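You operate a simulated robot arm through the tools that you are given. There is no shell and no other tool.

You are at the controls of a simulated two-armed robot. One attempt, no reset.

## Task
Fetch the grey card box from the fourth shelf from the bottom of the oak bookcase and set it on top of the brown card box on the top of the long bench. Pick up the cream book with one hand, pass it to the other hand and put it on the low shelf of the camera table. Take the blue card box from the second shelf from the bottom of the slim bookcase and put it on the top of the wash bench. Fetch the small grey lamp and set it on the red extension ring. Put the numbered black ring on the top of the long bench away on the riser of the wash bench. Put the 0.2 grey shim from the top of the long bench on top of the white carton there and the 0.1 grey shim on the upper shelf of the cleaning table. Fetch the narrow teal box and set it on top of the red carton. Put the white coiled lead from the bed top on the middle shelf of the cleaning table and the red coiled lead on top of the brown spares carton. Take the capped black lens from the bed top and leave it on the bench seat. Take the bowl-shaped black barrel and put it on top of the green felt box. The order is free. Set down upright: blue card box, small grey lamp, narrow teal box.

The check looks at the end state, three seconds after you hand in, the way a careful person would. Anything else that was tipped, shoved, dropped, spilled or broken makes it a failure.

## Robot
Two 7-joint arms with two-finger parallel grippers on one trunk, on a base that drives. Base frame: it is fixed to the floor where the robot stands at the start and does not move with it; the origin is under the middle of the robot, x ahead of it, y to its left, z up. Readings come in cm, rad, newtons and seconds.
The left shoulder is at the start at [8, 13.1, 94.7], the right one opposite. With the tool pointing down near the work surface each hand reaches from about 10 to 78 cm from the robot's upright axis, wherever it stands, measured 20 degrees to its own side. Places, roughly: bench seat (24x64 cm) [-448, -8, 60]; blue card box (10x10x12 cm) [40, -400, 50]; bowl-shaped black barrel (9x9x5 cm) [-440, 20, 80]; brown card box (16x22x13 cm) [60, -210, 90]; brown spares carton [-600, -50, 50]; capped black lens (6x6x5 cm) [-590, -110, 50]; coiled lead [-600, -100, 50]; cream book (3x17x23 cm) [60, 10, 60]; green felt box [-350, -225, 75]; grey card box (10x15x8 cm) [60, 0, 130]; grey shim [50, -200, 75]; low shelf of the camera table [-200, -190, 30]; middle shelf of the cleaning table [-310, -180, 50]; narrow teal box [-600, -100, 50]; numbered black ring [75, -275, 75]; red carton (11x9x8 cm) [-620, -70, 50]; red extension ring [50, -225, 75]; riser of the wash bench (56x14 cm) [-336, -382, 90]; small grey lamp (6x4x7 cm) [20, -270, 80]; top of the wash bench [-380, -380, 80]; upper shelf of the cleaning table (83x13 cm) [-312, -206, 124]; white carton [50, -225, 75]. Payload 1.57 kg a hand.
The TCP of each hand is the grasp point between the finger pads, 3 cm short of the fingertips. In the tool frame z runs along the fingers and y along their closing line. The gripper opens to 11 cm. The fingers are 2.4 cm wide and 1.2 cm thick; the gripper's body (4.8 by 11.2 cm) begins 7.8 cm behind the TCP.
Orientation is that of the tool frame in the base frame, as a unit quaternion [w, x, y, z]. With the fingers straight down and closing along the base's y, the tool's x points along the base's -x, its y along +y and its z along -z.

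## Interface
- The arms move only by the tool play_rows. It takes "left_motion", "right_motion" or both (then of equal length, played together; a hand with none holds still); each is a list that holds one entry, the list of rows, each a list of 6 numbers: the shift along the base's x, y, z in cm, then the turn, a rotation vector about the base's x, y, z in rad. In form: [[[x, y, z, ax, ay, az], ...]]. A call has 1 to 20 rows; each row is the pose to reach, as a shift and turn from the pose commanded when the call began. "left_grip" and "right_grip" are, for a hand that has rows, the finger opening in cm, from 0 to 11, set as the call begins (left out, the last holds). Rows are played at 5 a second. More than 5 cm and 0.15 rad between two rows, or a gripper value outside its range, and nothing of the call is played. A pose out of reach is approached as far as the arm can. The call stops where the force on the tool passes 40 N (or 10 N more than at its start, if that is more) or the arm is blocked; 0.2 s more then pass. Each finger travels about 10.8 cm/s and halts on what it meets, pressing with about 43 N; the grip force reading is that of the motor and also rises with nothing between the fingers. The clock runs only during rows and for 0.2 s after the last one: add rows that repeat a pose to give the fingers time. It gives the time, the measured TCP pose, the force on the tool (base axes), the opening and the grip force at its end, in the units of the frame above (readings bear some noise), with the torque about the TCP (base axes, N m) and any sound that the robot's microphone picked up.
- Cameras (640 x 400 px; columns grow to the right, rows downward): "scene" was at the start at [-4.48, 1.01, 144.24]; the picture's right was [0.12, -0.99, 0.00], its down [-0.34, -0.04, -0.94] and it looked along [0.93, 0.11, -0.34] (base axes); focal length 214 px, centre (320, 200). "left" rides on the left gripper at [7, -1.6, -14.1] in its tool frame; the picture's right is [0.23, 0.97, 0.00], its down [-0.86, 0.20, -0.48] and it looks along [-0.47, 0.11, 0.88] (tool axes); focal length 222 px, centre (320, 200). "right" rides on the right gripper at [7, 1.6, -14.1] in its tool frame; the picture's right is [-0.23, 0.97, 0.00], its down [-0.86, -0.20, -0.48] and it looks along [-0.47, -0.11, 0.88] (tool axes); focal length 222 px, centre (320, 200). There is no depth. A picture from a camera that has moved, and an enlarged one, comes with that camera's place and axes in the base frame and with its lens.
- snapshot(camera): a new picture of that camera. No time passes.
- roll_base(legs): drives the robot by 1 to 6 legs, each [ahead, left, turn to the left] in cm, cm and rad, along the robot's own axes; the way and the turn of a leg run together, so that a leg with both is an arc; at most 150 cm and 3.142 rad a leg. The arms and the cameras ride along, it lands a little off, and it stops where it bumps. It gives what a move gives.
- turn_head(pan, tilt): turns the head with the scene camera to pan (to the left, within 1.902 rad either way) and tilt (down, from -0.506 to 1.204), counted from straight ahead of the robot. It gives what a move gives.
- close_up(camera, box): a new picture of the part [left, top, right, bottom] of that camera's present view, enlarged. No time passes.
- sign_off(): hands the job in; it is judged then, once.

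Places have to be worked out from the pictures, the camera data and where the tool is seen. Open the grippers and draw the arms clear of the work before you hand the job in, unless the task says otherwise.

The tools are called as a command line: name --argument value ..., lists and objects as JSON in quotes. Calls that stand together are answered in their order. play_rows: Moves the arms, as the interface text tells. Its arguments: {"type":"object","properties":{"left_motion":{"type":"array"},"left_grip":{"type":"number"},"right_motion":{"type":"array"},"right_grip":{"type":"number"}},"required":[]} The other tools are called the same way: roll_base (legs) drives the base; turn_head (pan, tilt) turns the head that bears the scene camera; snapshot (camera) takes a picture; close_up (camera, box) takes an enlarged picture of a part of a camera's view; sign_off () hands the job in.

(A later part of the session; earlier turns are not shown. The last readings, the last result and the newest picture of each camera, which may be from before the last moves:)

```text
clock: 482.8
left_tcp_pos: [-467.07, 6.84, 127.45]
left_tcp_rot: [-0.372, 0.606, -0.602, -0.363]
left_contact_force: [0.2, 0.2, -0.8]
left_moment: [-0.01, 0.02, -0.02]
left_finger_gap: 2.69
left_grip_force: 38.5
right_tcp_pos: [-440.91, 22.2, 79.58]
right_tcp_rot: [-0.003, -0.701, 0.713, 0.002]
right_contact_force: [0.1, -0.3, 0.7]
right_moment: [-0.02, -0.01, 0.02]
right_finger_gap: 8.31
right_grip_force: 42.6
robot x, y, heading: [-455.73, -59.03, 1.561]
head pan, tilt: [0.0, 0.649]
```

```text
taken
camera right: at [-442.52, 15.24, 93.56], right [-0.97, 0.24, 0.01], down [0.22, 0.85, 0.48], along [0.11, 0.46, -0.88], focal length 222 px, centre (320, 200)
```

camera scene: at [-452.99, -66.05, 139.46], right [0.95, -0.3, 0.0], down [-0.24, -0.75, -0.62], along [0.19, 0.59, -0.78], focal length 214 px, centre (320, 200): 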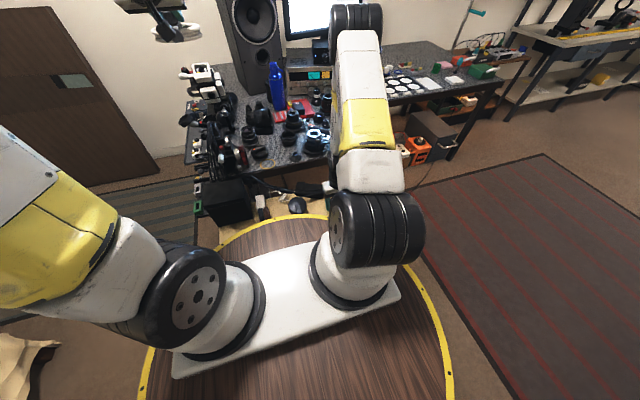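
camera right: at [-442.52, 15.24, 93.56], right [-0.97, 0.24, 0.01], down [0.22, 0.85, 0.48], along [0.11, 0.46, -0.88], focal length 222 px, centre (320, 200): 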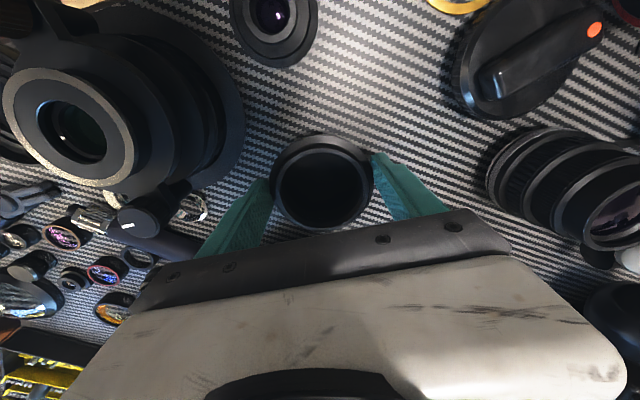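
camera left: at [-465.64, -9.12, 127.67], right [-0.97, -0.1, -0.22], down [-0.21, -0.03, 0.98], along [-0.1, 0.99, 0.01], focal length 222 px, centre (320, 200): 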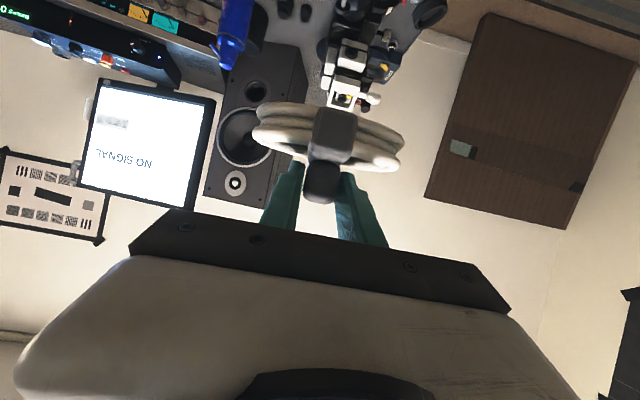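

Gripped (8.3 cm). Lift straight up and check.

play_rows --right_motion '[[[0, 0, 1, 0, 0, 0], [0, 0, 3, 0, 0, 0], [0, 0, 6, 0, 0, 0], [0, 0, 10, 0, 0, 0], [0, 0, 14.5, 0, 0, 0], [0, 0, 19, 0, 0, 0], [0, 0, 23, 0, 0, 0]]]'

snapshot --camera "right"

close_up --camera "scene" --box '[290, 110, 430, 220]'

```text
clock: 484.4
left_tcp_pos: [-467.14, 6.71, 127.43]
left_tcp_rot: [-0.373, 0.605, -0.603, -0.363]
left_contact_force: [0.4, -0.1, -0.9]
left_moment: [0.02, 0.03, 0.02]
left_finger_gap: 2.71
left_grip_force: 38.0
right_tcp_pos: [-441.01, 20.92, 102.03]
right_tcp_rot: [-0.004, -0.701, 0.713, 0.001]
right_contact_force: [-0.2, 0.1, -1.5]
right_moment: [-0.03, -0.02, 0.0]
right_finger_gap: 8.29
right_grip_force: 43.0
right hand out of reach, approached as far as the arm can: row 6, 7
robot x, y, heading: [-455.7, -59.0, 1.561]
head pan, tilt: [0.0, 0.649]
```

```text
taken
camera right: at [-442.67, 13.97, 116.11], right [-0.97, 0.24, 0.01], down [0.22, 0.85, 0.47], along [0.11, 0.46, -0.88], focal length 222 px, centre (320, 200)
```

right: 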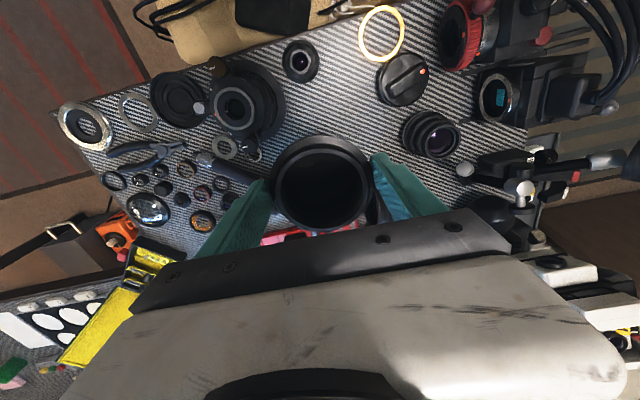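

```text
3.64 times, centred on (360, 165) of scene
camera zoom: at [-455.22, -64.55, 141.51], right [1.0, -0.01, 0.0], down [-0.01, -0.6, -0.8], along [0.01, 0.8, -0.6], focal length 780 px, centre (174, 327)
```

zoom: 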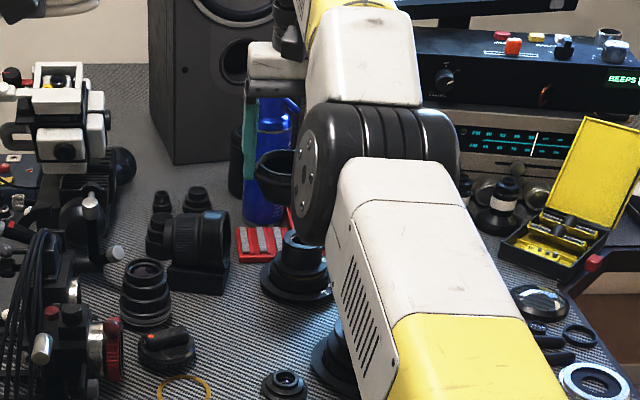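

Barrel is held. I back the base away from the table, then tuck the right hand.

roll_base --legs '[[-50, 0, 0]]'

play_rows --right_motion '[[[1, -4, 0.5, 0, 0, 0], [2, -8, 1, 0, 0, 0], [3, -12, 1.5, 0, 0, 0], [4, -16, 2, 0, 0, 0], [5.5, -20, 2.5, 0, 0, 0], [7, -24, 3, 0, 0, 0], [9, -28, 3.5, 0, 0, 0], [11, -32, 4, 0, 0, 0], [13, -36, 4, 0, 0, 0], [15, -39, 4, 0, 0, 0]]]'

turn_head --pan 0 --tilt 0.6

snapshot --camera "scene"

```text
clock: 487.4
left_tcp_pos: [-467.56, -43.5, 127.5]
left_tcp_rot: [-0.372, 0.605, -0.602, -0.364]
left_contact_force: [-0.6, -0.3, -0.9]
left_moment: [-0.01, -0.08, -0.01]
left_finger_gap: 2.73
left_grip_force: 38.1
right_tcp_pos: [-441.46, -29.3, 102.04]
right_tcp_rot: [-0.003, -0.701, 0.714, 0.001]
right_contact_force: [0.8, -0.1, -1.4]
right_moment: [0.0, 0.01, 0.02]
right_finger_gap: 8.3
right_grip_force: 42.9
robot x, y, heading: [-455.79, -109.21, 1.564]
head pan, tilt: [0.0, 0.649]
```

```text
clock: 489.6
left_tcp_pos: [-467.7, -43.43, 127.39]
left_tcp_rot: [-0.373, 0.605, -0.602, -0.363]
left_contact_force: [-0.6, 1.4, -0.3]
left_moment: [-0.01, -0.03, -0.08]
left_finger_gap: 2.7
left_grip_force: 37.3
right_tcp_pos: [-415.97, -38.21, 114.66]
right_tcp_rot: [-0.004, -0.701, 0.713, 0.002]
right_contact_force: [0.1, 0.1, -1.2]
right_moment: [-0.03, -0.07, 0.03]
right_finger_gap: 8.31
right_grip_force: 43.3
right hand out of reach, approached as far as the arm can: row 1, 2, 3, 4, 5, 6, 7, 8, 9, 10
robot x, y, heading: [-455.43, -109.51, 1.561]
head pan, tilt: [0.0, 0.649]
```

```text
clock: 490.2
left_tcp_pos: [-467.59, -43.46, 127.46]
left_tcp_rot: [-0.373, 0.604, -0.603, -0.362]
left_contact_force: [-0.5, -0.6, -1.6]
left_moment: [-0.04, -0.02, -0.05]
left_finger_gap: 2.71
left_grip_force: 37.5
right_tcp_pos: [-415.95, -38.2, 114.71]
right_tcp_rot: [-0.005, -0.701, 0.713, 0.002]
right_contact_force: [-0.7, -0.3, 0.0]
right_moment: [-0.01, 0.01, 0.02]
right_finger_gap: 8.31
right_grip_force: 42.9
robot x, y, heading: [-455.93, -109.36, 1.565]
head pan, tilt: [0.0, 0.6]
```

```text
taken
camera scene: at [-455.69, -114.66, 141.93], right [1.0, -0.01, 0.0], down [-0.01, -0.57, -0.82], along [0.01, 0.82, -0.57], focal length 214 px, centre (320, 200)
```

scene: 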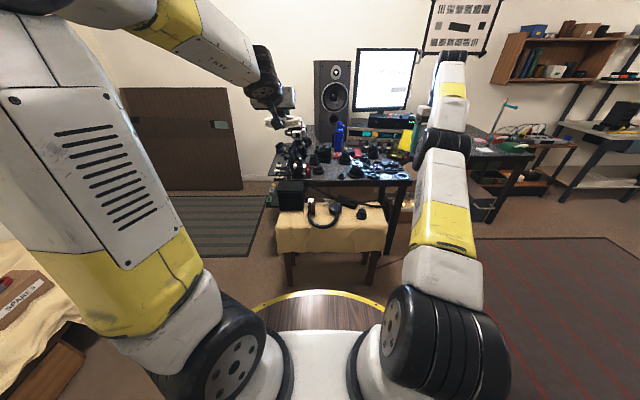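

The right arm straightened out (near-singular). I command a modest pull-back and downward move to re-bend the elbow.

play_rows --right_motion '[[[0, -2, -2, 0, 0, 0], [0, -4, -4, 0, 0, 0], [0, -6, -6, 0, 0, 0], [0, -8, -8, 0, 0, 0]]]'

snapshot --camera "scene"

```text
clock: 491.2
left_tcp_pos: [-467.52, -43.48, 127.4]
left_tcp_rot: [-0.373, 0.604, -0.603, -0.363]
left_contact_force: [0.4, 0.4, -2.1]
left_moment: [-0.01, 0.0, -0.01]
left_finger_gap: 2.7
left_grip_force: 37.8
right_tcp_pos: [-411.11, -37.7, 108.67]
right_tcp_rot: [-0.005, -0.701, 0.713, 0.003]
right_contact_force: [-0.3, 0.4, -1.2]
right_moment: [0.02, 0.03, 0.02]
right_finger_gap: 8.3
right_grip_force: 42.9
right hand out of reach, approached as far as the arm can: row 1, 2, 3, 4
robot x, y, heading: [-455.71, -109.75, 1.561]
head pan, tilt: [0.0, 0.6]
```

```text
taken
camera scene: at [-455.68, -114.63, 141.94], right [1.0, -0.01, 0.0], down [-0.01, -0.57, -0.82], along [0.01, 0.82, -0.57], focal length 214 px, centre (320, 200)
```

scene: 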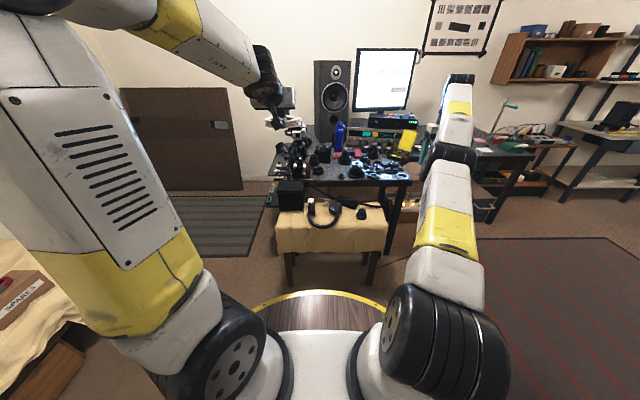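

The elbow is stuck straight. I command a larger continuous move inward to force the elbow to bend.

play_rows --right_motion '[[[-1, -4.4, -1.5, 0, 0, 0], [-2, -8.8, -3, 0, 0, 0], [-3, -13.2, -4.5, 0, 0, 0], [-4, -17.6, -6, 0, 0, 0], [-5, -22, -6, 0, 0, 0], [-6, -26.4, -6, 0, 0, 0], [-7, -30.8, -6, 0, 0, 0], [-7, -30.8, -6, 0, 0, 0], [-7, -30.8, -6, 0, 0, 0]]]'

snapshot --camera "scene"

```text
clock: 493.2
left_tcp_pos: [-467.56, -43.4, 127.44]
left_tcp_rot: [-0.373, 0.604, -0.603, -0.363]
left_contact_force: [0.4, -0.1, -1.4]
left_moment: [0.01, 0.07, 0.03]
left_finger_gap: 2.74
left_grip_force: 38.1
right_tcp_pos: [-399.36, -45.22, 110.28]
right_tcp_rot: [-0.005, -0.701, 0.713, 0.002]
right_contact_force: [-0.1, -0.6, -0.8]
right_moment: [0.02, 0.03, -0.03]
right_finger_gap: 8.33
right_grip_force: 43.1
right hand out of reach, approached as far as the arm can: row 1, 2, 3, 4, 5, 6, 7, 8, 9
robot x, y, heading: [-456.05, -109.39, 1.56]
head pan, tilt: [0.0, 0.6]
```

```text
taken
camera scene: at [-455.65, -114.69, 141.93], right [1.0, -0.01, 0.0], down [-0.01, -0.56, -0.83], along [0.01, 0.82, -0.56], focal length 214 px, centre (320, 200)
```

scene: 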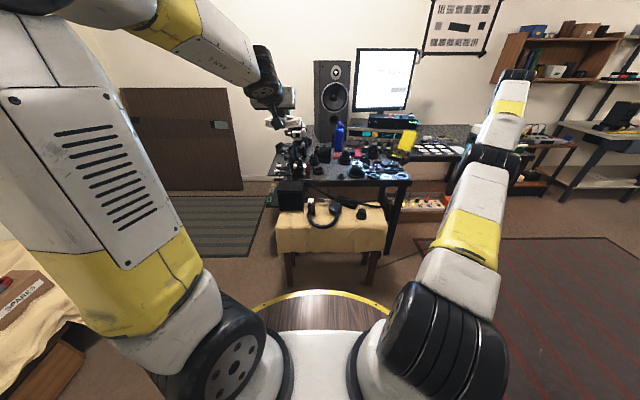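

The elbow seems on the wrong side of straight. I stretch slightly outward, then pull in gently along the arm direction.

play_rows --right_motion '[[[1.1, 1.4, 0.9, 0, 0, 0], [2.2, 2.8, 1.8, 0, 0, 0], [2.2, 2.8, 1.8, 0, 0, 0], [1.1, 1.4, 0.9, 0, 0, 0], [0, 0, 0, 0, 0, 0], [-0.6, -0.7, -0.5, 0, 0, 0], [-1.1, -1.4, -0.9, 0, 0, 0], [-1.7, -2.1, -1.4, 0, 0, 0], [-2.2, -2.8, -1.8, 0, 0, 0], [-2.8, -3.6, -2.3, 0, 0, 0], [-3.3, -4.3, -2.7, 0, 0, 0]]]'

snapshot --camera "scene"

```text
clock: 495.6
left_tcp_pos: [-467.53, -43.41, 127.37]
left_tcp_rot: [-0.373, 0.605, -0.603, -0.363]
left_contact_force: [0.9, 0.7, -1.4]
left_moment: [0.02, 0.0, 0.0]
left_finger_gap: 2.69
left_grip_force: 37.6
right_tcp_pos: [-402.89, -47.4, 106.76]
right_tcp_rot: [-0.003, -0.7, 0.714, 0.002]
right_contact_force: [-0.3, -0.1, -1.3]
right_moment: [-0.03, 0.0, 0.02]
right_finger_gap: 8.3
right_grip_force: 43.1
right hand out of reach, approached as far as the arm can: row 1, 2, 3, 4, 5
robot x, y, heading: [-456.15, -109.53, 1.563]
head pan, tilt: [0.0, 0.6]
```

```text
taken
camera scene: at [-455.68, -114.65, 141.93], right [1.0, -0.01, 0.0], down [-0.01, -0.57, -0.82], along [0.01, 0.82, -0.57], focal length 214 px, centre (320, 200)
```

scene: 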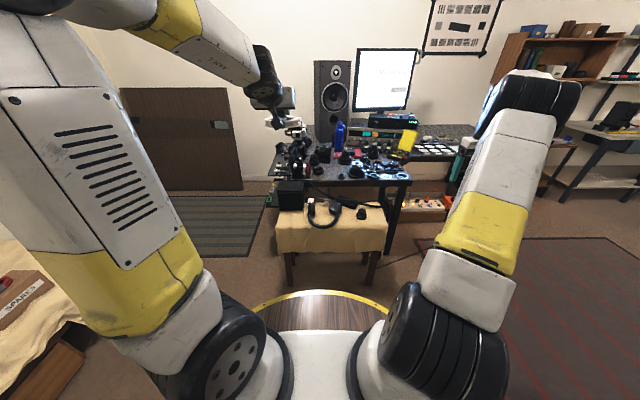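

The elbow bends again. I continue inward to the tuck position.

play_rows --right_motion '[[[-2, -2, 0, 0, 0, 0], [-4, -4, 0, 0, 0, 0], [-6, -6, 0, 0, 0, 0], [-8, -8, 0, 0, 0, 0], [-11, -10, 0, 0, 0, 0], [-14, -12, 0, 0, 0, 0], [-17, -14, 0, 0, 0, 0], [-20, -16, 0, 0, 0, 0], [-22, -18, 0, 0, 0, 0]]]'

snapshot --camera "scene"

snapshot --camera "right"

```text
clock: 497.6
left_tcp_pos: [-467.65, -43.41, 127.41]
left_tcp_rot: [-0.373, 0.605, -0.603, -0.363]
left_contact_force: [0.3, 1.6, -1.7]
left_moment: [-0.03, 0.02, -0.01]
left_finger_gap: 2.71
left_grip_force: 38.0
right_tcp_pos: [-424.84, -65.19, 107.04]
right_tcp_rot: [-0.003, -0.7, 0.714, 0.002]
right_contact_force: [0.1, 0.5, -0.9]
right_moment: [-0.02, 0.02, 0.01]
right_finger_gap: 8.29
right_grip_force: 42.4
robot x, y, heading: [-455.98, -109.59, 1.565]
head pan, tilt: [0.0, 0.6]
```

```text
taken
camera scene: at [-455.67, -114.64, 141.93], right [1.0, -0.01, 0.0], down [-0.01, -0.57, -0.82], along [0.01, 0.82, -0.57], focal length 214 px, centre (320, 200)
```

scene: 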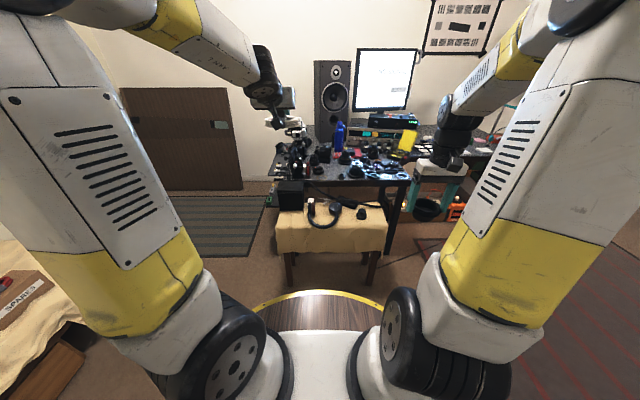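

```text
taken
camera right: at [-426.49, -72.16, 121.03], right [-0.97, 0.24, 0.01], down [0.22, 0.85, 0.48], along [0.11, 0.46, -0.88], focal length 222 px, centre (320, 200)
```

right: 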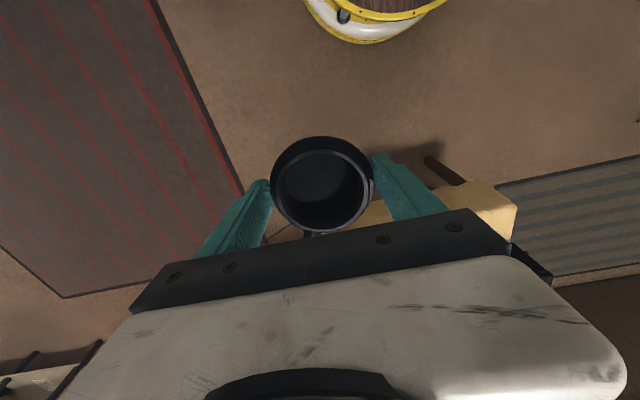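

Good posture again, barrel held. I turn around to face south and roll east to the cleaning table.

roll_base --legs '[[0, 0, -1.571], [0, 0, -1.571], [-33, 0, 0], [0, 110, 0]]'

turn_head --pan 0.2 --tilt 0.45

snapshot --camera "scene"

```text
clock: 512.7
left_tcp_pos: [-335.76, -144.86, 127.51]
left_tcp_rot: [0.358, 0.61, 0.597, -0.378]
left_contact_force: [0.3, 0.6, -1.4]
left_moment: [0.01, 0.01, 0.02]
left_finger_gap: 2.71
left_grip_force: 37.9
right_tcp_pos: [-378.01, -121.87, 106.96]
right_tcp_rot: [0.002, 0.722, 0.692, 0.003]
right_contact_force: [0.0, -0.5, -0.6]
right_moment: [-0.01, -0.01, -0.02]
right_finger_gap: 8.27
right_grip_force: 42.9
robot x, y, heading: [-345.76, -78.44, -1.608]
head pan, tilt: [0.0, 0.6]
```

```text
clock: 513.4
left_tcp_pos: [-335.73, -144.89, 127.46]
left_tcp_rot: [0.358, 0.611, 0.597, -0.378]
left_contact_force: [0.2, 0.4, -1.9]
left_moment: [0.01, -0.02, -0.01]
left_finger_gap: 2.69
left_grip_force: 38.2
right_tcp_pos: [-378.0, -122.04, 107.0]
right_tcp_rot: [0.003, 0.722, 0.692, 0.003]
right_contact_force: [-0.4, -1.1, -1.9]
right_moment: [0.03, 0.0, 0.04]
right_finger_gap: 8.28
right_grip_force: 42.9
robot x, y, heading: [-345.93, -78.77, -1.604]
head pan, tilt: [0.201, 0.45]
```

```text
taken
camera scene: at [-343.69, -73.73, 143.29], right [-0.99, -0.17, 0.0], down [-0.07, 0.43, -0.9], along [0.15, -0.89, -0.44], focal length 214 px, centre (320, 200)
```

scene: 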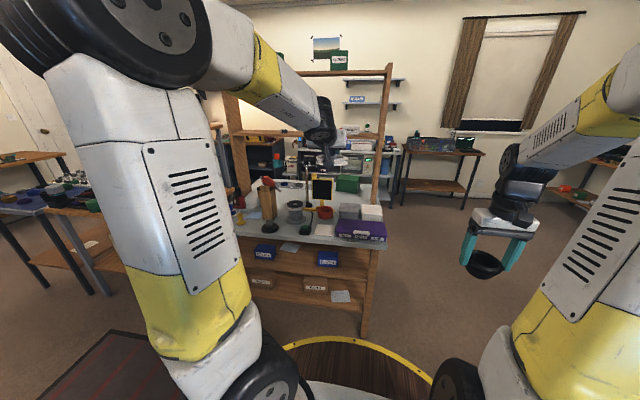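

Zoom in on the cleaning table: green felt box and the middle shelf.

close_up --camera "scene" --box '[230, 120, 400, 250]'

close_up --camera "scene" --box '[230, 220, 400, 320]'

```text
3.08 times, centred on (315, 185) of scene
camera zoom: at [-343.69, -73.73, 143.29], right [-0.99, -0.17, 0.0], down [-0.07, 0.43, -0.9], along [0.15, -0.89, -0.44], focal length 660 px, centre (335, 246)
```

zoom: 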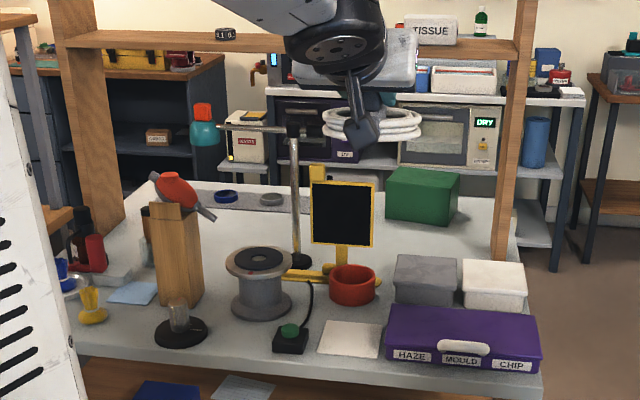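

```text
3.76 times, centred on (315, 270) of scene
camera zoom: at [-343.69, -73.73, 143.29], right [-0.99, -0.17, 0.0], down [-0.07, 0.43, -0.9], along [0.15, -0.89, -0.44], focal length 807 px, centre (339, -64)
```

zoom: 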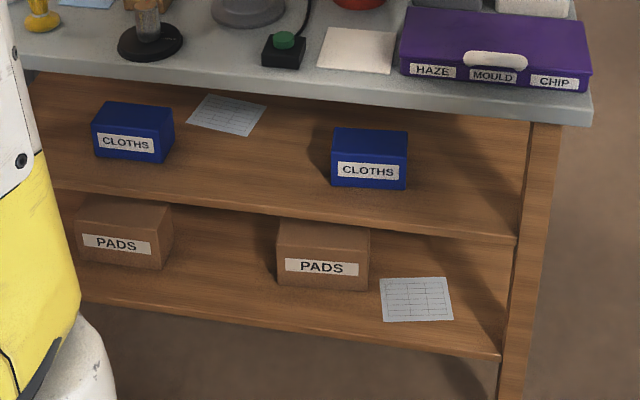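

The felt box is at the table's back (y≈-220…-232), best reached from the south. First the white coil: middle (CLOTHS) shelf is free around x≈-312. I roll east and lower the left hand.

roll_base --legs '[[-6, 22, 0.033]]'

play_rows --left_motion '[[[0, 0.3, -4.5, 0, 0, 0], [0, 0.6, -9, 0, 0, 0], [0, 0.9, -13.5, 0, 0, 0], [0, 1.2, -18, 0, 0, 0], [0, 1.5, -22.5, 0, 0, 0], [0, 1.8, -27, 0, 0, 0], [0, 2.1, -31.5, 0, 0, 0], [0, 2.4, -36, 0, 0, 0], [0, 2.7, -40.5, 0, 0, 0], [0, 3, -45, 0, 0, 0], [0, 3, -49.5, 0, 0, 0], [0, 3, -54, 0, 0, 0], [0, 3, -58.5, 0, 0, 0], [0, 3, -63, 0, 0, 0]]]'

snapshot --camera "left"

snapshot --camera "scene"

```text
clock: 515.1
left_tcp_pos: [-311.93, -138.7, 127.32]
left_tcp_rot: [0.366, 0.598, 0.609, -0.37]
left_contact_force: [-1.5, 0.4, -0.9]
left_moment: [0.03, -0.02, 0.01]
left_finger_gap: 2.69
left_grip_force: 37.5
right_tcp_pos: [-354.91, -117.49, 106.91]
right_tcp_rot: [0.002, 0.709, 0.705, 0.003]
right_contact_force: [0.1, 0.5, -1.1]
right_moment: [0.07, -0.03, -0.04]
right_finger_gap: 8.32
right_grip_force: 43.2
robot x, y, heading: [-324.63, -72.93, -1.566]
head pan, tilt: [0.201, 0.45]
```

```text
clock: 518.1
left_tcp_pos: [-311.71, -135.85, 64.42]
left_tcp_rot: [0.366, 0.598, 0.609, -0.37]
left_contact_force: [-0.9, 0.0, -1.6]
left_moment: [-0.01, 0.01, 0.01]
left_finger_gap: 2.72
left_grip_force: 37.8
right_tcp_pos: [-354.96, -117.65, 106.88]
right_tcp_rot: [0.002, 0.709, 0.705, 0.003]
right_contact_force: [-1.4, 0.7, -0.7]
right_moment: [0.01, -0.03, 0.01]
right_finger_gap: 8.29
right_grip_force: 43.1
robot x, y, heading: [-324.52, -73.0, -1.566]
head pan, tilt: [0.201, 0.45]
```

```text
taken
camera left: at [-313.62, -120.19, 64.7], right [0.97, 0.11, -0.22], down [0.21, 0.04, 0.98], along [0.12, -0.99, 0.01], focal length 222 px, centre (320, 200)
```

left: 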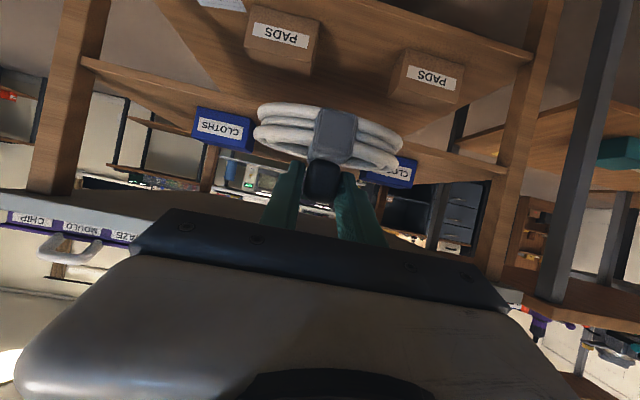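

```text
taken
camera scene: at [-322.42, -68.05, 143.29], right [-0.98, -0.2, 0.0], down [-0.09, 0.43, -0.9], along [0.18, -0.88, -0.44], focal length 214 px, centre (320, 200)
```

scene: 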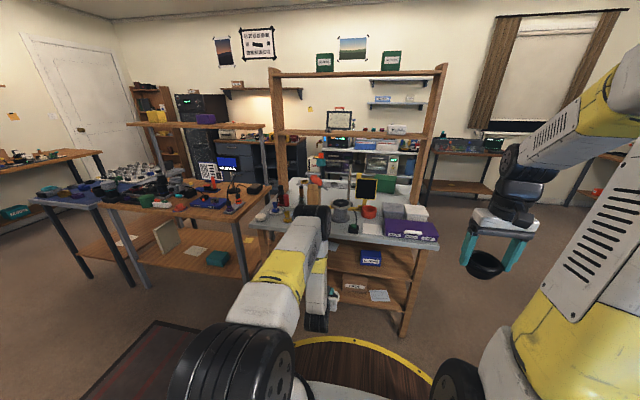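

Coil bottom is about 6 cm above the shelf level and centred between the CLOTHS boxes. I drive forward 24, check, then the rest.

roll_base --legs '[[24, 0, 0]]'

snapshot --camera "left"

turn_head --pan 0.0 --tilt 0.8

snapshot --camera "scene"

```text
clock: 519.9
left_tcp_pos: [-311.69, -159.75, 64.54]
left_tcp_rot: [0.365, 0.599, 0.609, -0.371]
left_contact_force: [0.0, 0.3, -1.1]
left_moment: [0.0, 0.0, 0.01]
left_finger_gap: 2.7
left_grip_force: 38.1
right_tcp_pos: [-354.8, -141.44, 106.95]
right_tcp_rot: [0.003, 0.708, 0.706, 0.003]
right_contact_force: [-0.5, -0.1, -2.4]
right_moment: [0.02, -0.01, 0.0]
right_finger_gap: 8.3
right_grip_force: 43.1
robot x, y, heading: [-324.21, -96.79, -1.566]
head pan, tilt: [0.201, 0.45]
```

```text
taken
camera left: at [-313.54, -144.14, 64.72], right [0.97, 0.11, -0.22], down [0.21, 0.04, 0.98], along [0.12, -0.99, 0.01], focal length 222 px, centre (320, 200)
```

left: 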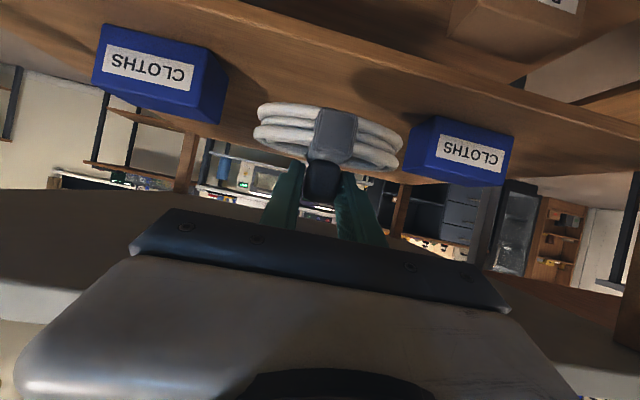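

```text
clock: 520.7
left_tcp_pos: [-311.7, -159.86, 64.44]
left_tcp_rot: [0.365, 0.599, 0.609, -0.37]
left_contact_force: [0.2, -0.7, -1.8]
left_moment: [0.05, 0.0, 0.03]
left_finger_gap: 2.7
left_grip_force: 37.7
right_tcp_pos: [-354.76, -141.52, 107.02]
right_tcp_rot: [0.002, 0.709, 0.706, 0.003]
right_contact_force: [0.1, 0.7, -1.2]
right_moment: [-0.01, 0.03, 0.0]
right_finger_gap: 8.29
right_grip_force: 43.0
robot x, y, heading: [-324.51, -96.76, -1.57]
head pan, tilt: [0.0, 0.799]
```

```text
taken
camera scene: at [-324.14, -91.11, 140.25], right [-1.0, 0.0, 0.0], down [0.0, 0.72, -0.7], along [0.0, -0.7, -0.72], focal length 214 px, centre (320, 200)
```

scene: 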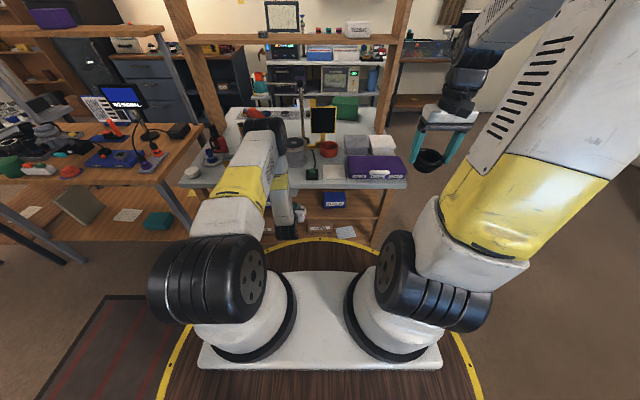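

Elbow is well above the tabletop items. I drive 12 cm further.

roll_base --legs '[[12, 0, 0]]'

snapshot --camera "left"

snapshot --camera "right"

snapshot --camera "scene"

```text
clock: 521.9
left_tcp_pos: [-311.86, -171.95, 64.49]
left_tcp_rot: [0.364, 0.6, 0.607, -0.371]
left_contact_force: [0.8, -0.2, -1.8]
left_moment: [0.06, -0.03, -0.03]
left_finger_gap: 2.71
left_grip_force: 37.8
right_tcp_pos: [-354.98, -153.55, 107.01]
right_tcp_rot: [0.002, 0.709, 0.705, 0.003]
right_contact_force: [0.5, 0.1, -1.0]
right_moment: [0.02, 0.01, 0.01]
right_finger_gap: 8.3
right_grip_force: 42.8
robot x, y, heading: [-324.52, -109.1, -1.57]
head pan, tilt: [0.0, 0.799]
```

```text
taken
camera left: at [-313.66, -156.26, 64.72], right [0.97, 0.11, -0.22], down [0.21, 0.03, 0.98], along [0.11, -0.99, 0.01], focal length 222 px, centre (320, 200)
```

left: 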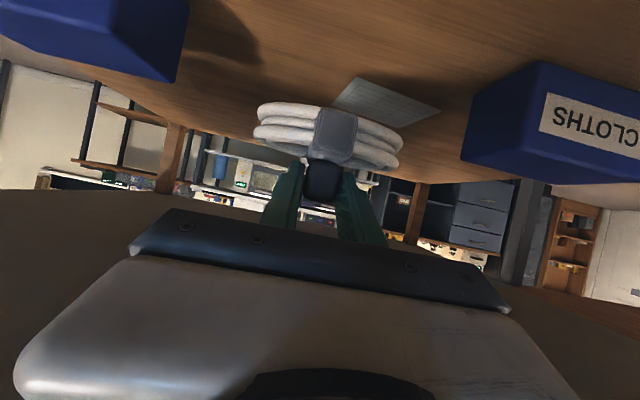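

```text
taken
camera right: at [-353.34, -146.58, 121.03], right [0.97, -0.23, 0.01], down [-0.21, -0.85, 0.48], along [-0.11, -0.46, -0.88], focal length 222 px, centre (320, 200)
```

right: 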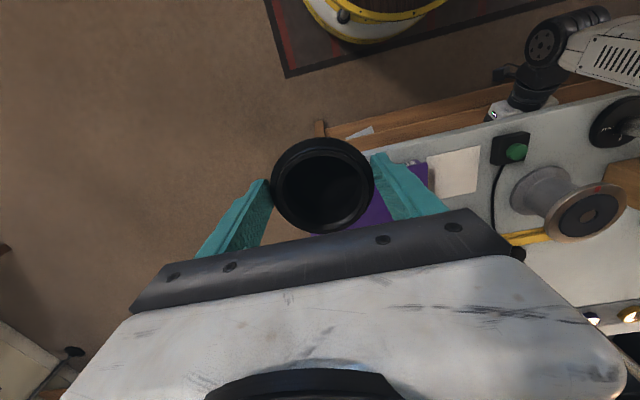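

```text
taken
camera scene: at [-324.1, -103.19, 140.25], right [-1.0, 0.0, 0.0], down [0.0, 0.72, -0.7], along [0.0, -0.7, -0.72], focal length 214 px, centre (320, 200)
```

scene: 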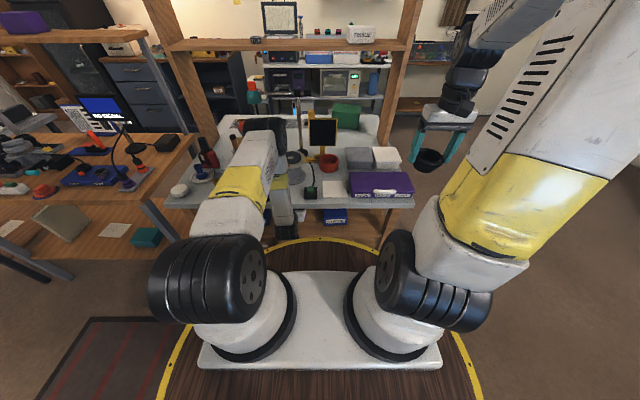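

Lower the coil toward the shelf.

play_rows --left_motion '[[[0, 0, -1.5, 0, 0, 0], [0, 0, -3, 0, 0, 0], [0, 0, -4, 0, 0, 0], [0, 0, -4.6, 0, 0, 0], [0, 0, -4.6, 0, 0, 0]]]'

snapshot --camera "left"

```text
clock: 523.1
left_tcp_pos: [-312.01, -171.93, 60.0]
left_tcp_rot: [0.365, 0.599, 0.609, -0.37]
left_contact_force: [0.4, 0.6, -1.7]
left_moment: [0.0, 0.01, 0.0]
left_finger_gap: 2.73
left_grip_force: 37.1
right_tcp_pos: [-354.93, -153.6, 106.97]
right_tcp_rot: [0.002, 0.709, 0.705, 0.003]
right_contact_force: [0.6, 0.4, -1.5]
right_moment: [-0.01, -0.01, -0.01]
right_finger_gap: 8.32
right_grip_force: 43.2
robot x, y, heading: [-324.59, -108.79, -1.574]
head pan, tilt: [0.0, 0.799]
```

```text
taken
camera left: at [-313.74, -156.31, 60.07], right [0.97, 0.11, -0.22], down [0.21, 0.03, 0.98], along [0.11, -0.99, 0.01], focal length 222 px, centre (320, 200)
```

left: 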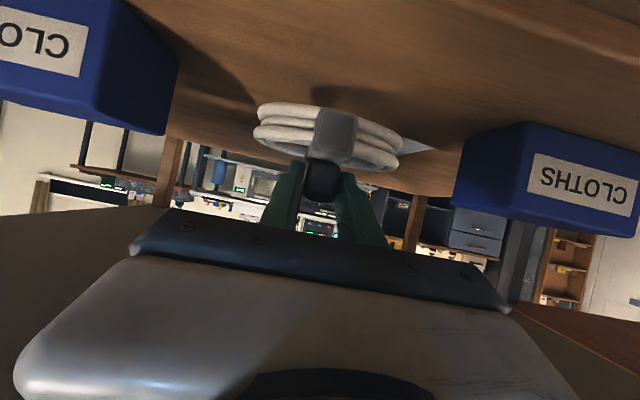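

play_rows --left_motion '[[[0, 0, -0.7, 0, 0, 0], [0, 0, -1.4, 0, 0, 0], [0, 0, -2.1, 0, 0, 0], [0, 0, -2.7, 0, 0, 0], [0, 0, -3.2, 0, 0, 0], [0, 0, -3.7, 0, 0, 0]]]'

snapshot --camera "left"

```text
clock: 524.5
left_tcp_pos: [-312.0, -171.95, 56.33]
left_tcp_rot: [0.367, 0.599, 0.607, -0.372]
left_contact_force: [-1.4, 7.1, 14.6]
left_moment: [0.67, -0.36, 0.09]
left_finger_gap: 2.7
left_grip_force: 38.0
right_tcp_pos: [-354.86, -153.52, 106.89]
right_tcp_rot: [0.001, 0.709, 0.705, 0.003]
right_contact_force: [0.4, -0.6, -0.8]
right_moment: [0.0, -0.03, 0.05]
right_finger_gap: 8.28
right_grip_force: 42.8
robot x, y, heading: [-324.12, -109.03, -1.569]
head pan, tilt: [0.0, 0.799]
```

```text
taken
camera left: at [-313.64, -156.28, 56.49], right [0.97, 0.11, -0.22], down [0.21, 0.04, 0.98], along [0.11, -0.99, 0.01], focal length 222 px, centre (320, 200)
```

left: 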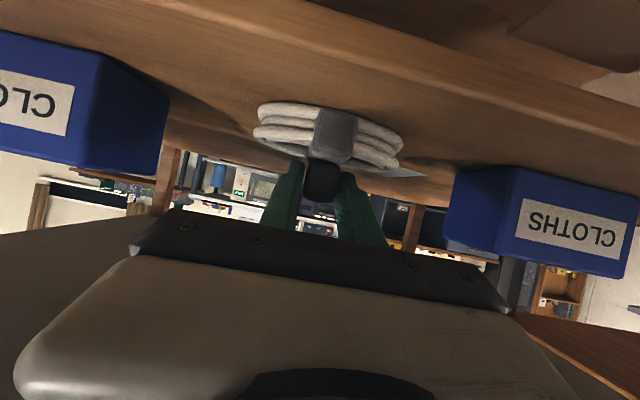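

The coil touches the shelf (force 15 N). I ease, open slightly, and back out.

play_rows --left_motion '[[[0, 0, 0.15, 0, 0, 0], [0, 0, 0.15, 0, 0, 0], [0, 0, 0.15, 0, 0, 0]]]' --left_grip 4.6

snapshot --camera "left"

play_rows --left_motion '[[[0, 0, 0.5, 0, 0, 0], [0, 1, 1.3, 0, 0, 0], [0, 3, 2.3, 0, 0, 0], [0, 6, 3.8, 0, 0, 0], [0, 9.5, 5, 0, 0, 0]]]'

roll_base --legs '[[-32, 0, 0]]'

snapshot --camera "left"

close_up --camera "scene" --box '[220, 130, 420, 260]'

```text
clock: 525.3
left_tcp_pos: [-311.92, -171.99, 56.46]
left_tcp_rot: [0.364, 0.6, 0.608, -0.371]
left_contact_force: [0.1, 1.1, 0.4]
left_moment: [0.02, 0.0, 0.0]
left_finger_gap: 4.59
left_grip_force: 0.0
right_tcp_pos: [-354.91, -153.61, 106.91]
right_tcp_rot: [0.002, 0.709, 0.705, 0.002]
right_contact_force: [-0.5, -0.3, -1.7]
right_moment: [0.03, 0.01, 0.02]
right_finger_gap: 8.32
right_grip_force: 43.3
robot x, y, heading: [-324.37, -109.5, -1.571]
head pan, tilt: [0.0, 0.799]
```

```text
taken
camera left: at [-313.64, -156.25, 56.57], right [0.97, 0.11, -0.22], down [0.21, 0.03, 0.98], along [0.11, -0.99, 0.01], focal length 222 px, centre (320, 200)
```

left: 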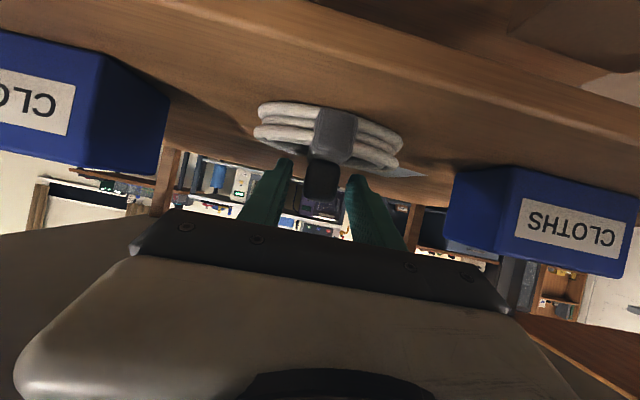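

```text
clock: 526.5
left_tcp_pos: [-311.93, -162.29, 61.34]
left_tcp_rot: [0.364, 0.6, 0.608, -0.371]
left_contact_force: [0.6, 0.7, 0.4]
left_moment: [0.0, 0.0, -0.04]
left_finger_gap: 4.61
left_grip_force: 0.0
right_tcp_pos: [-354.95, -153.51, 106.94]
right_tcp_rot: [0.001, 0.709, 0.705, 0.003]
right_contact_force: [0.0, 0.1, -0.7]
right_moment: [0.04, 0.01, 0.0]
right_finger_gap: 8.3
right_grip_force: 42.8
robot x, y, heading: [-324.53, -109.01, -1.574]
head pan, tilt: [0.0, 0.799]
```

```text
clock: 528.7
left_tcp_pos: [-312.16, -130.03, 61.2]
left_tcp_rot: [0.364, 0.602, 0.606, -0.373]
left_contact_force: [0.3, -0.4, -1.1]
left_moment: [-0.01, 0.0, -0.03]
left_finger_gap: 4.6
left_grip_force: 0.0
right_tcp_pos: [-355.05, -120.93, 106.96]
right_tcp_rot: [0.002, 0.712, 0.703, 0.003]
right_contact_force: [0.9, 0.5, -1.0]
right_moment: [0.04, -0.03, 0.01]
right_finger_gap: 8.29
right_grip_force: 43.3
robot x, y, heading: [-324.33, -76.09, -1.574]
head pan, tilt: [0.0, 0.799]
```

```text
taken
camera left: at [-313.83, -114.35, 61.48], right [0.97, 0.1, -0.22], down [0.21, 0.03, 0.98], along [0.11, -0.99, 0.01], focal length 222 px, centre (320, 200)
```

left: 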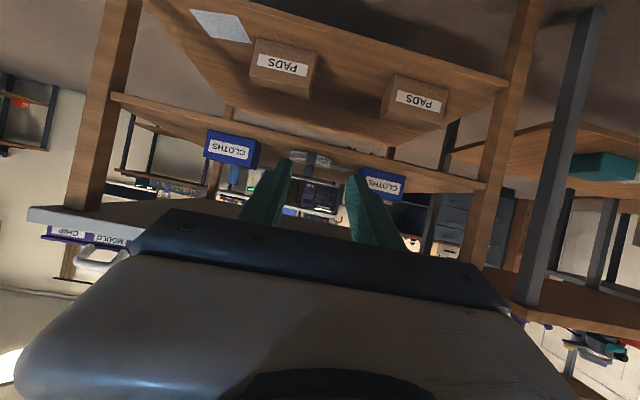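

```text
3.08 times, centred on (320, 195) of scene
camera zoom: at [-324.01, -70.77, 140.25], right [-1.0, 0.0, 0.0], down [0.0, 0.72, -0.7], along [0.0, -0.7, -0.72], focal length 660 px, centre (320, 215)
```

zoom: 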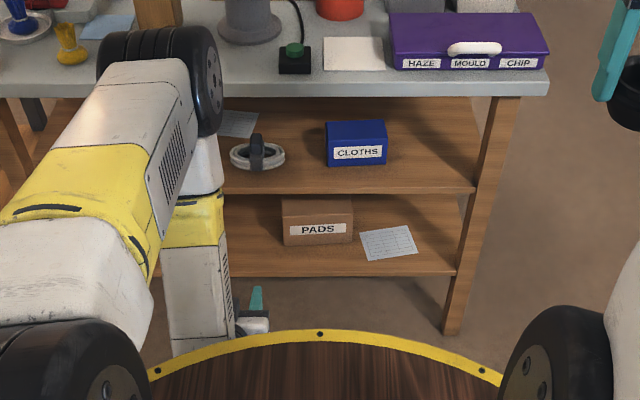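

White coil placed between the CLOTHS boxes. Now I raise the left hand and drive around the west side to the table's south side for the barrel.

play_rows --left_motion '[[[0, 0, 4.5, 0, 0, 0], [0, 0, 9, 0, 0, 0], [0, 0, 13.5, 0, 0, 0], [0, 0, 18, 0, 0, 0], [0, 0, 22.5, 0, 0, 0], [0, 0, 27, 0, 0, 0], [0, 0, 31.5, 0, 0, 0], [0, 0, 36, 0, 0, 0], [0, 0, 40.5, 0, 0, 0], [0, 0, 45, 0, 0, 0], [0, 0, 49, 0, 0, 0]]]'

roll_base --legs '[[0, -95, 0], [105, 0, 0], [98, 0, 0], [0, 0, -1.571], [0, 0, -1.571]]'

turn_head --pan -0.5 --tilt 0.5

snapshot --camera "scene"

```text
clock: 531.1
left_tcp_pos: [-312.74, -131.86, 111.27]
left_tcp_rot: [0.363, 0.602, 0.607, -0.371]
left_contact_force: [0.9, -0.6, 0.1]
left_moment: [-0.01, 0.0, 0.01]
left_finger_gap: 4.6
left_grip_force: 0.1
left hand out of reach, approached as far as the arm can: row 5, 6, 7, 8, 9, 10, 11
right_tcp_pos: [-355.15, -121.0, 106.89]
right_tcp_rot: [0.001, 0.711, 0.703, 0.004]
right_contact_force: [0.3, -1.2, -1.9]
right_moment: [0.04, -0.05, -0.04]
right_finger_gap: 8.32
right_grip_force: 43.3
robot x, y, heading: [-324.18, -76.81, -1.58]
head pan, tilt: [0.0, 0.799]
```

```text
clock: 553.6
left_tcp_pos: [-429.15, -225.59, 111.3]
left_tcp_rot: [0.373, -0.604, 0.605, 0.361]
left_contact_force: [-0.1, 0.3, 0.8]
left_moment: [-0.01, 0.0, 0.04]
left_finger_gap: 4.58
left_grip_force: 0.0
right_tcp_pos: [-386.79, -236.94, 106.86]
right_tcp_rot: [-0.003, -0.699, 0.715, 0.002]
right_contact_force: [0.0, -0.4, -1.7]
right_moment: [-0.05, 0.04, 0.02]
right_finger_gap: 8.33
right_grip_force: 43.0
robot x, y, heading: [-417.89, -280.59, 1.56]
head pan, tilt: [0.0, 0.799]
```

```text
clock: 554.5
left_tcp_pos: [-429.09, -225.64, 111.29]
left_tcp_rot: [0.372, -0.604, 0.605, 0.361]
left_contact_force: [-0.5, -0.3, 0.6]
left_moment: [-0.03, 0.01, 0.0]
left_finger_gap: 4.57
left_grip_force: 0.1
right_tcp_pos: [-386.71, -237.03, 106.82]
right_tcp_rot: [-0.003, -0.7, 0.715, 0.002]
right_contact_force: [-0.8, 0.6, -0.3]
right_moment: [0.01, 0.0, 0.03]
right_finger_gap: 8.3
right_grip_force: 43.7
robot x, y, heading: [-418.03, -280.89, 1.558]
head pan, tilt: [-0.499, 0.499]
```

```text
taken
camera scene: at [-413.46, -287.14, 142.84], right [0.87, -0.49, 0.0], down [-0.23, -0.42, -0.88], along [0.43, 0.77, -0.48], focal length 214 px, centre (320, 200)
```

scene: 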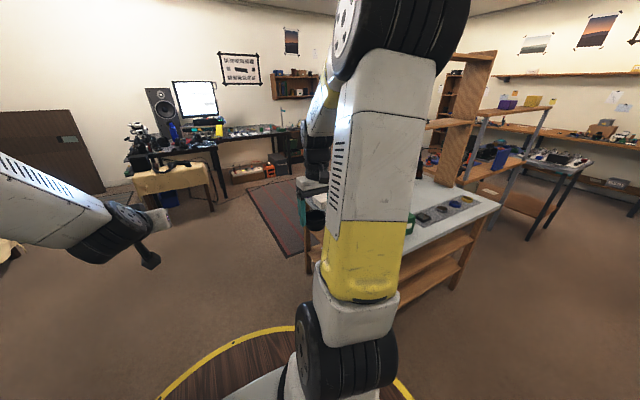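

I roll east 57 cm along the south side and look at the felt box.

roll_base --legs '[[-3, -57, 0.01]]'

turn_head --pan -0.1 --tilt 0.6

snapshot --camera "scene"

snapshot --camera "right"

```text
clock: 557.7
left_tcp_pos: [-373.53, -229.09, 111.28]
left_tcp_rot: [-0.369, 0.611, -0.598, -0.365]
left_contact_force: [-0.6, 0.4, 0.2]
left_moment: [-0.02, -0.01, 0.03]
left_finger_gap: 4.62
left_grip_force: 0.1
right_tcp_pos: [-330.82, -239.57, 106.93]
right_tcp_rot: [0.002, 0.707, -0.707, -0.002]
right_contact_force: [-0.1, 0.5, -0.9]
right_moment: [-0.01, -0.01, 0.0]
right_finger_gap: 8.29
right_grip_force: 42.8
robot x, y, heading: [-361.01, -284.27, 1.583]
head pan, tilt: [-0.499, 0.499]
```

```text
clock: 558.6
left_tcp_pos: [-373.5, -229.13, 111.27]
left_tcp_rot: [-0.369, 0.611, -0.598, -0.365]
left_contact_force: [0.3, -0.1, 0.4]
left_moment: [0.01, 0.02, -0.01]
left_finger_gap: 4.61
left_grip_force: 0.0
right_tcp_pos: [-330.8, -239.53, 106.95]
right_tcp_rot: [0.003, 0.707, -0.707, -0.002]
right_contact_force: [0.8, -0.7, -1.3]
right_moment: [-0.02, 0.0, 0.01]
right_finger_gap: 8.3
right_grip_force: 42.7
robot x, y, heading: [-361.64, -284.17, 1.573]
head pan, tilt: [-0.099, 0.6]
```

```text
taken
camera scene: at [-359.94, -289.5, 141.94], right [1.0, -0.09, 0.0], down [-0.05, -0.56, -0.83], along [0.08, 0.82, -0.56], focal length 214 px, centre (320, 200)
```

scene: 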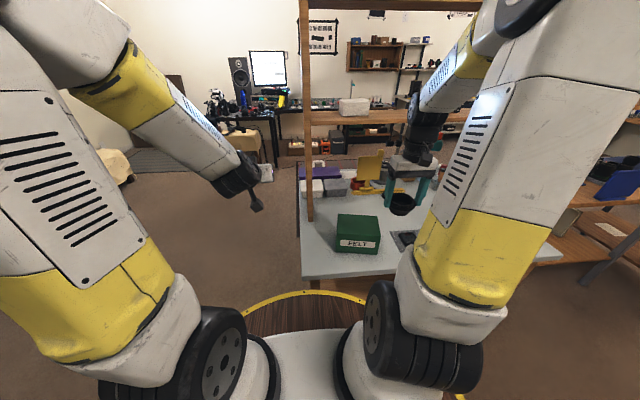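

```text
taken
camera right: at [-332.35, -246.45, 121.03], right [-0.97, 0.23, 0.01], down [0.2, 0.86, 0.48], along [0.1, 0.46, -0.88], focal length 222 px, centre (320, 200)
```

right: 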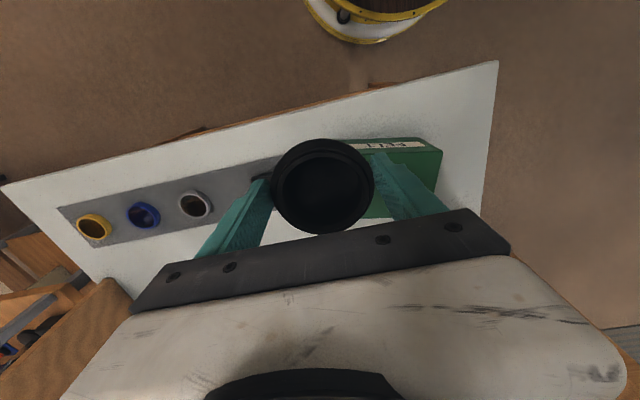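

The green FELT box is right ahead. Zoom for its position.

close_up --camera "scene" --box '[300, 190, 430, 280]'

```text
4.44 times, centred on (365, 235) of scene
camera zoom: at [-359.94, -289.5, 141.94], right [1.0, -0.09, 0.0], down [-0.05, -0.56, -0.83], along [0.08, 0.82, -0.56], focal length 953 px, centre (120, 44)
```

zoom: 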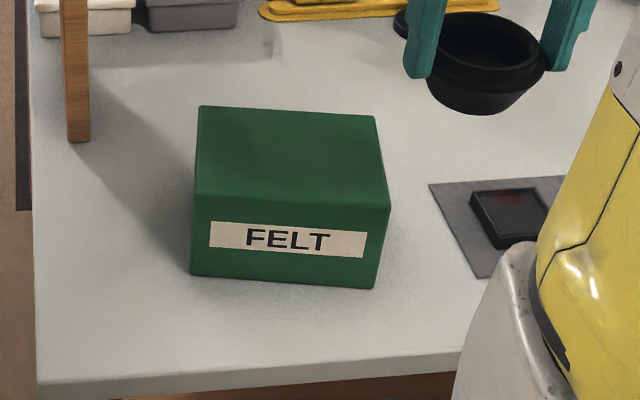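

Felt box top centre (-339.9,-230.2), z≈89. I move the barrel over it and lower to just above.

play_rows --right_motion '[[[-2.3, 2.3, 0, 0, 0, 0], [-4.6, 4.7, 0, 0, 0, 0], [-6.9, 7, 0, 0, 0, 0], [-9.1, 9.3, 0, 0, 0, 0], [-9.1, 9.3, -4, 0, 0, 0], [-9.1, 9.3, -8, 0, 0, 0], [-9.1, 9.3, -10.5, 0, 0, 0], [-9.1, 9.3, -10.5, 0, 0, 0]]]'

close_up --camera "scene" --box '[290, 170, 430, 280]'

snapshot --camera "right"

```text
clock: 560.4
left_tcp_pos: [-373.42, -229.21, 111.4]
left_tcp_rot: [-0.368, 0.611, -0.598, -0.365]
left_contact_force: [-0.6, -0.5, 0.5]
left_moment: [0.0, -0.02, 0.02]
left_finger_gap: 4.58
left_grip_force: 0.1
right_tcp_pos: [-339.93, -230.26, 96.24]
right_tcp_rot: [-0.003, -0.706, 0.708, 0.002]
right_contact_force: [0.2, -0.1, -0.9]
right_moment: [-0.01, 0.01, -0.01]
right_finger_gap: 8.3
right_grip_force: 42.9
robot x, y, heading: [-361.3, -284.15, 1.578]
head pan, tilt: [-0.099, 0.6]
```

```text
3.64 times, centred on (360, 225) of scene
camera zoom: at [-359.95, -289.5, 141.93], right [1.0, -0.09, 0.0], down [-0.05, -0.56, -0.82], along [0.08, 0.82, -0.57], focal length 780 px, centre (174, 109)
```

zoom: 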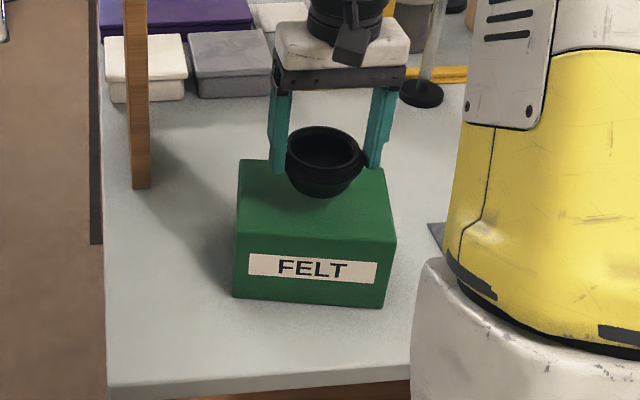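

```text
taken
camera right: at [-341.45, -237.23, 110.4], right [-0.97, 0.23, 0.01], down [0.2, 0.86, 0.47], along [0.1, 0.46, -0.88], focal length 222 px, centre (320, 200)
```

right: 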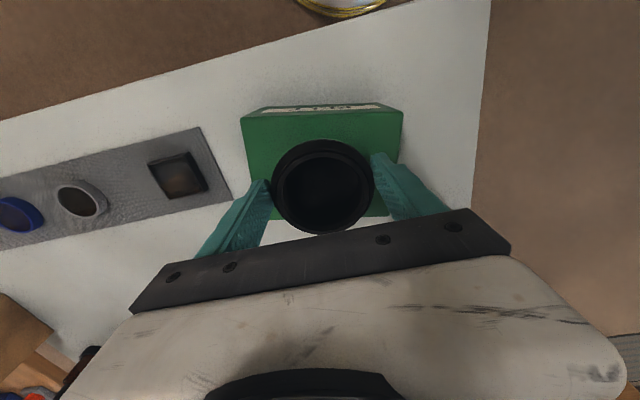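

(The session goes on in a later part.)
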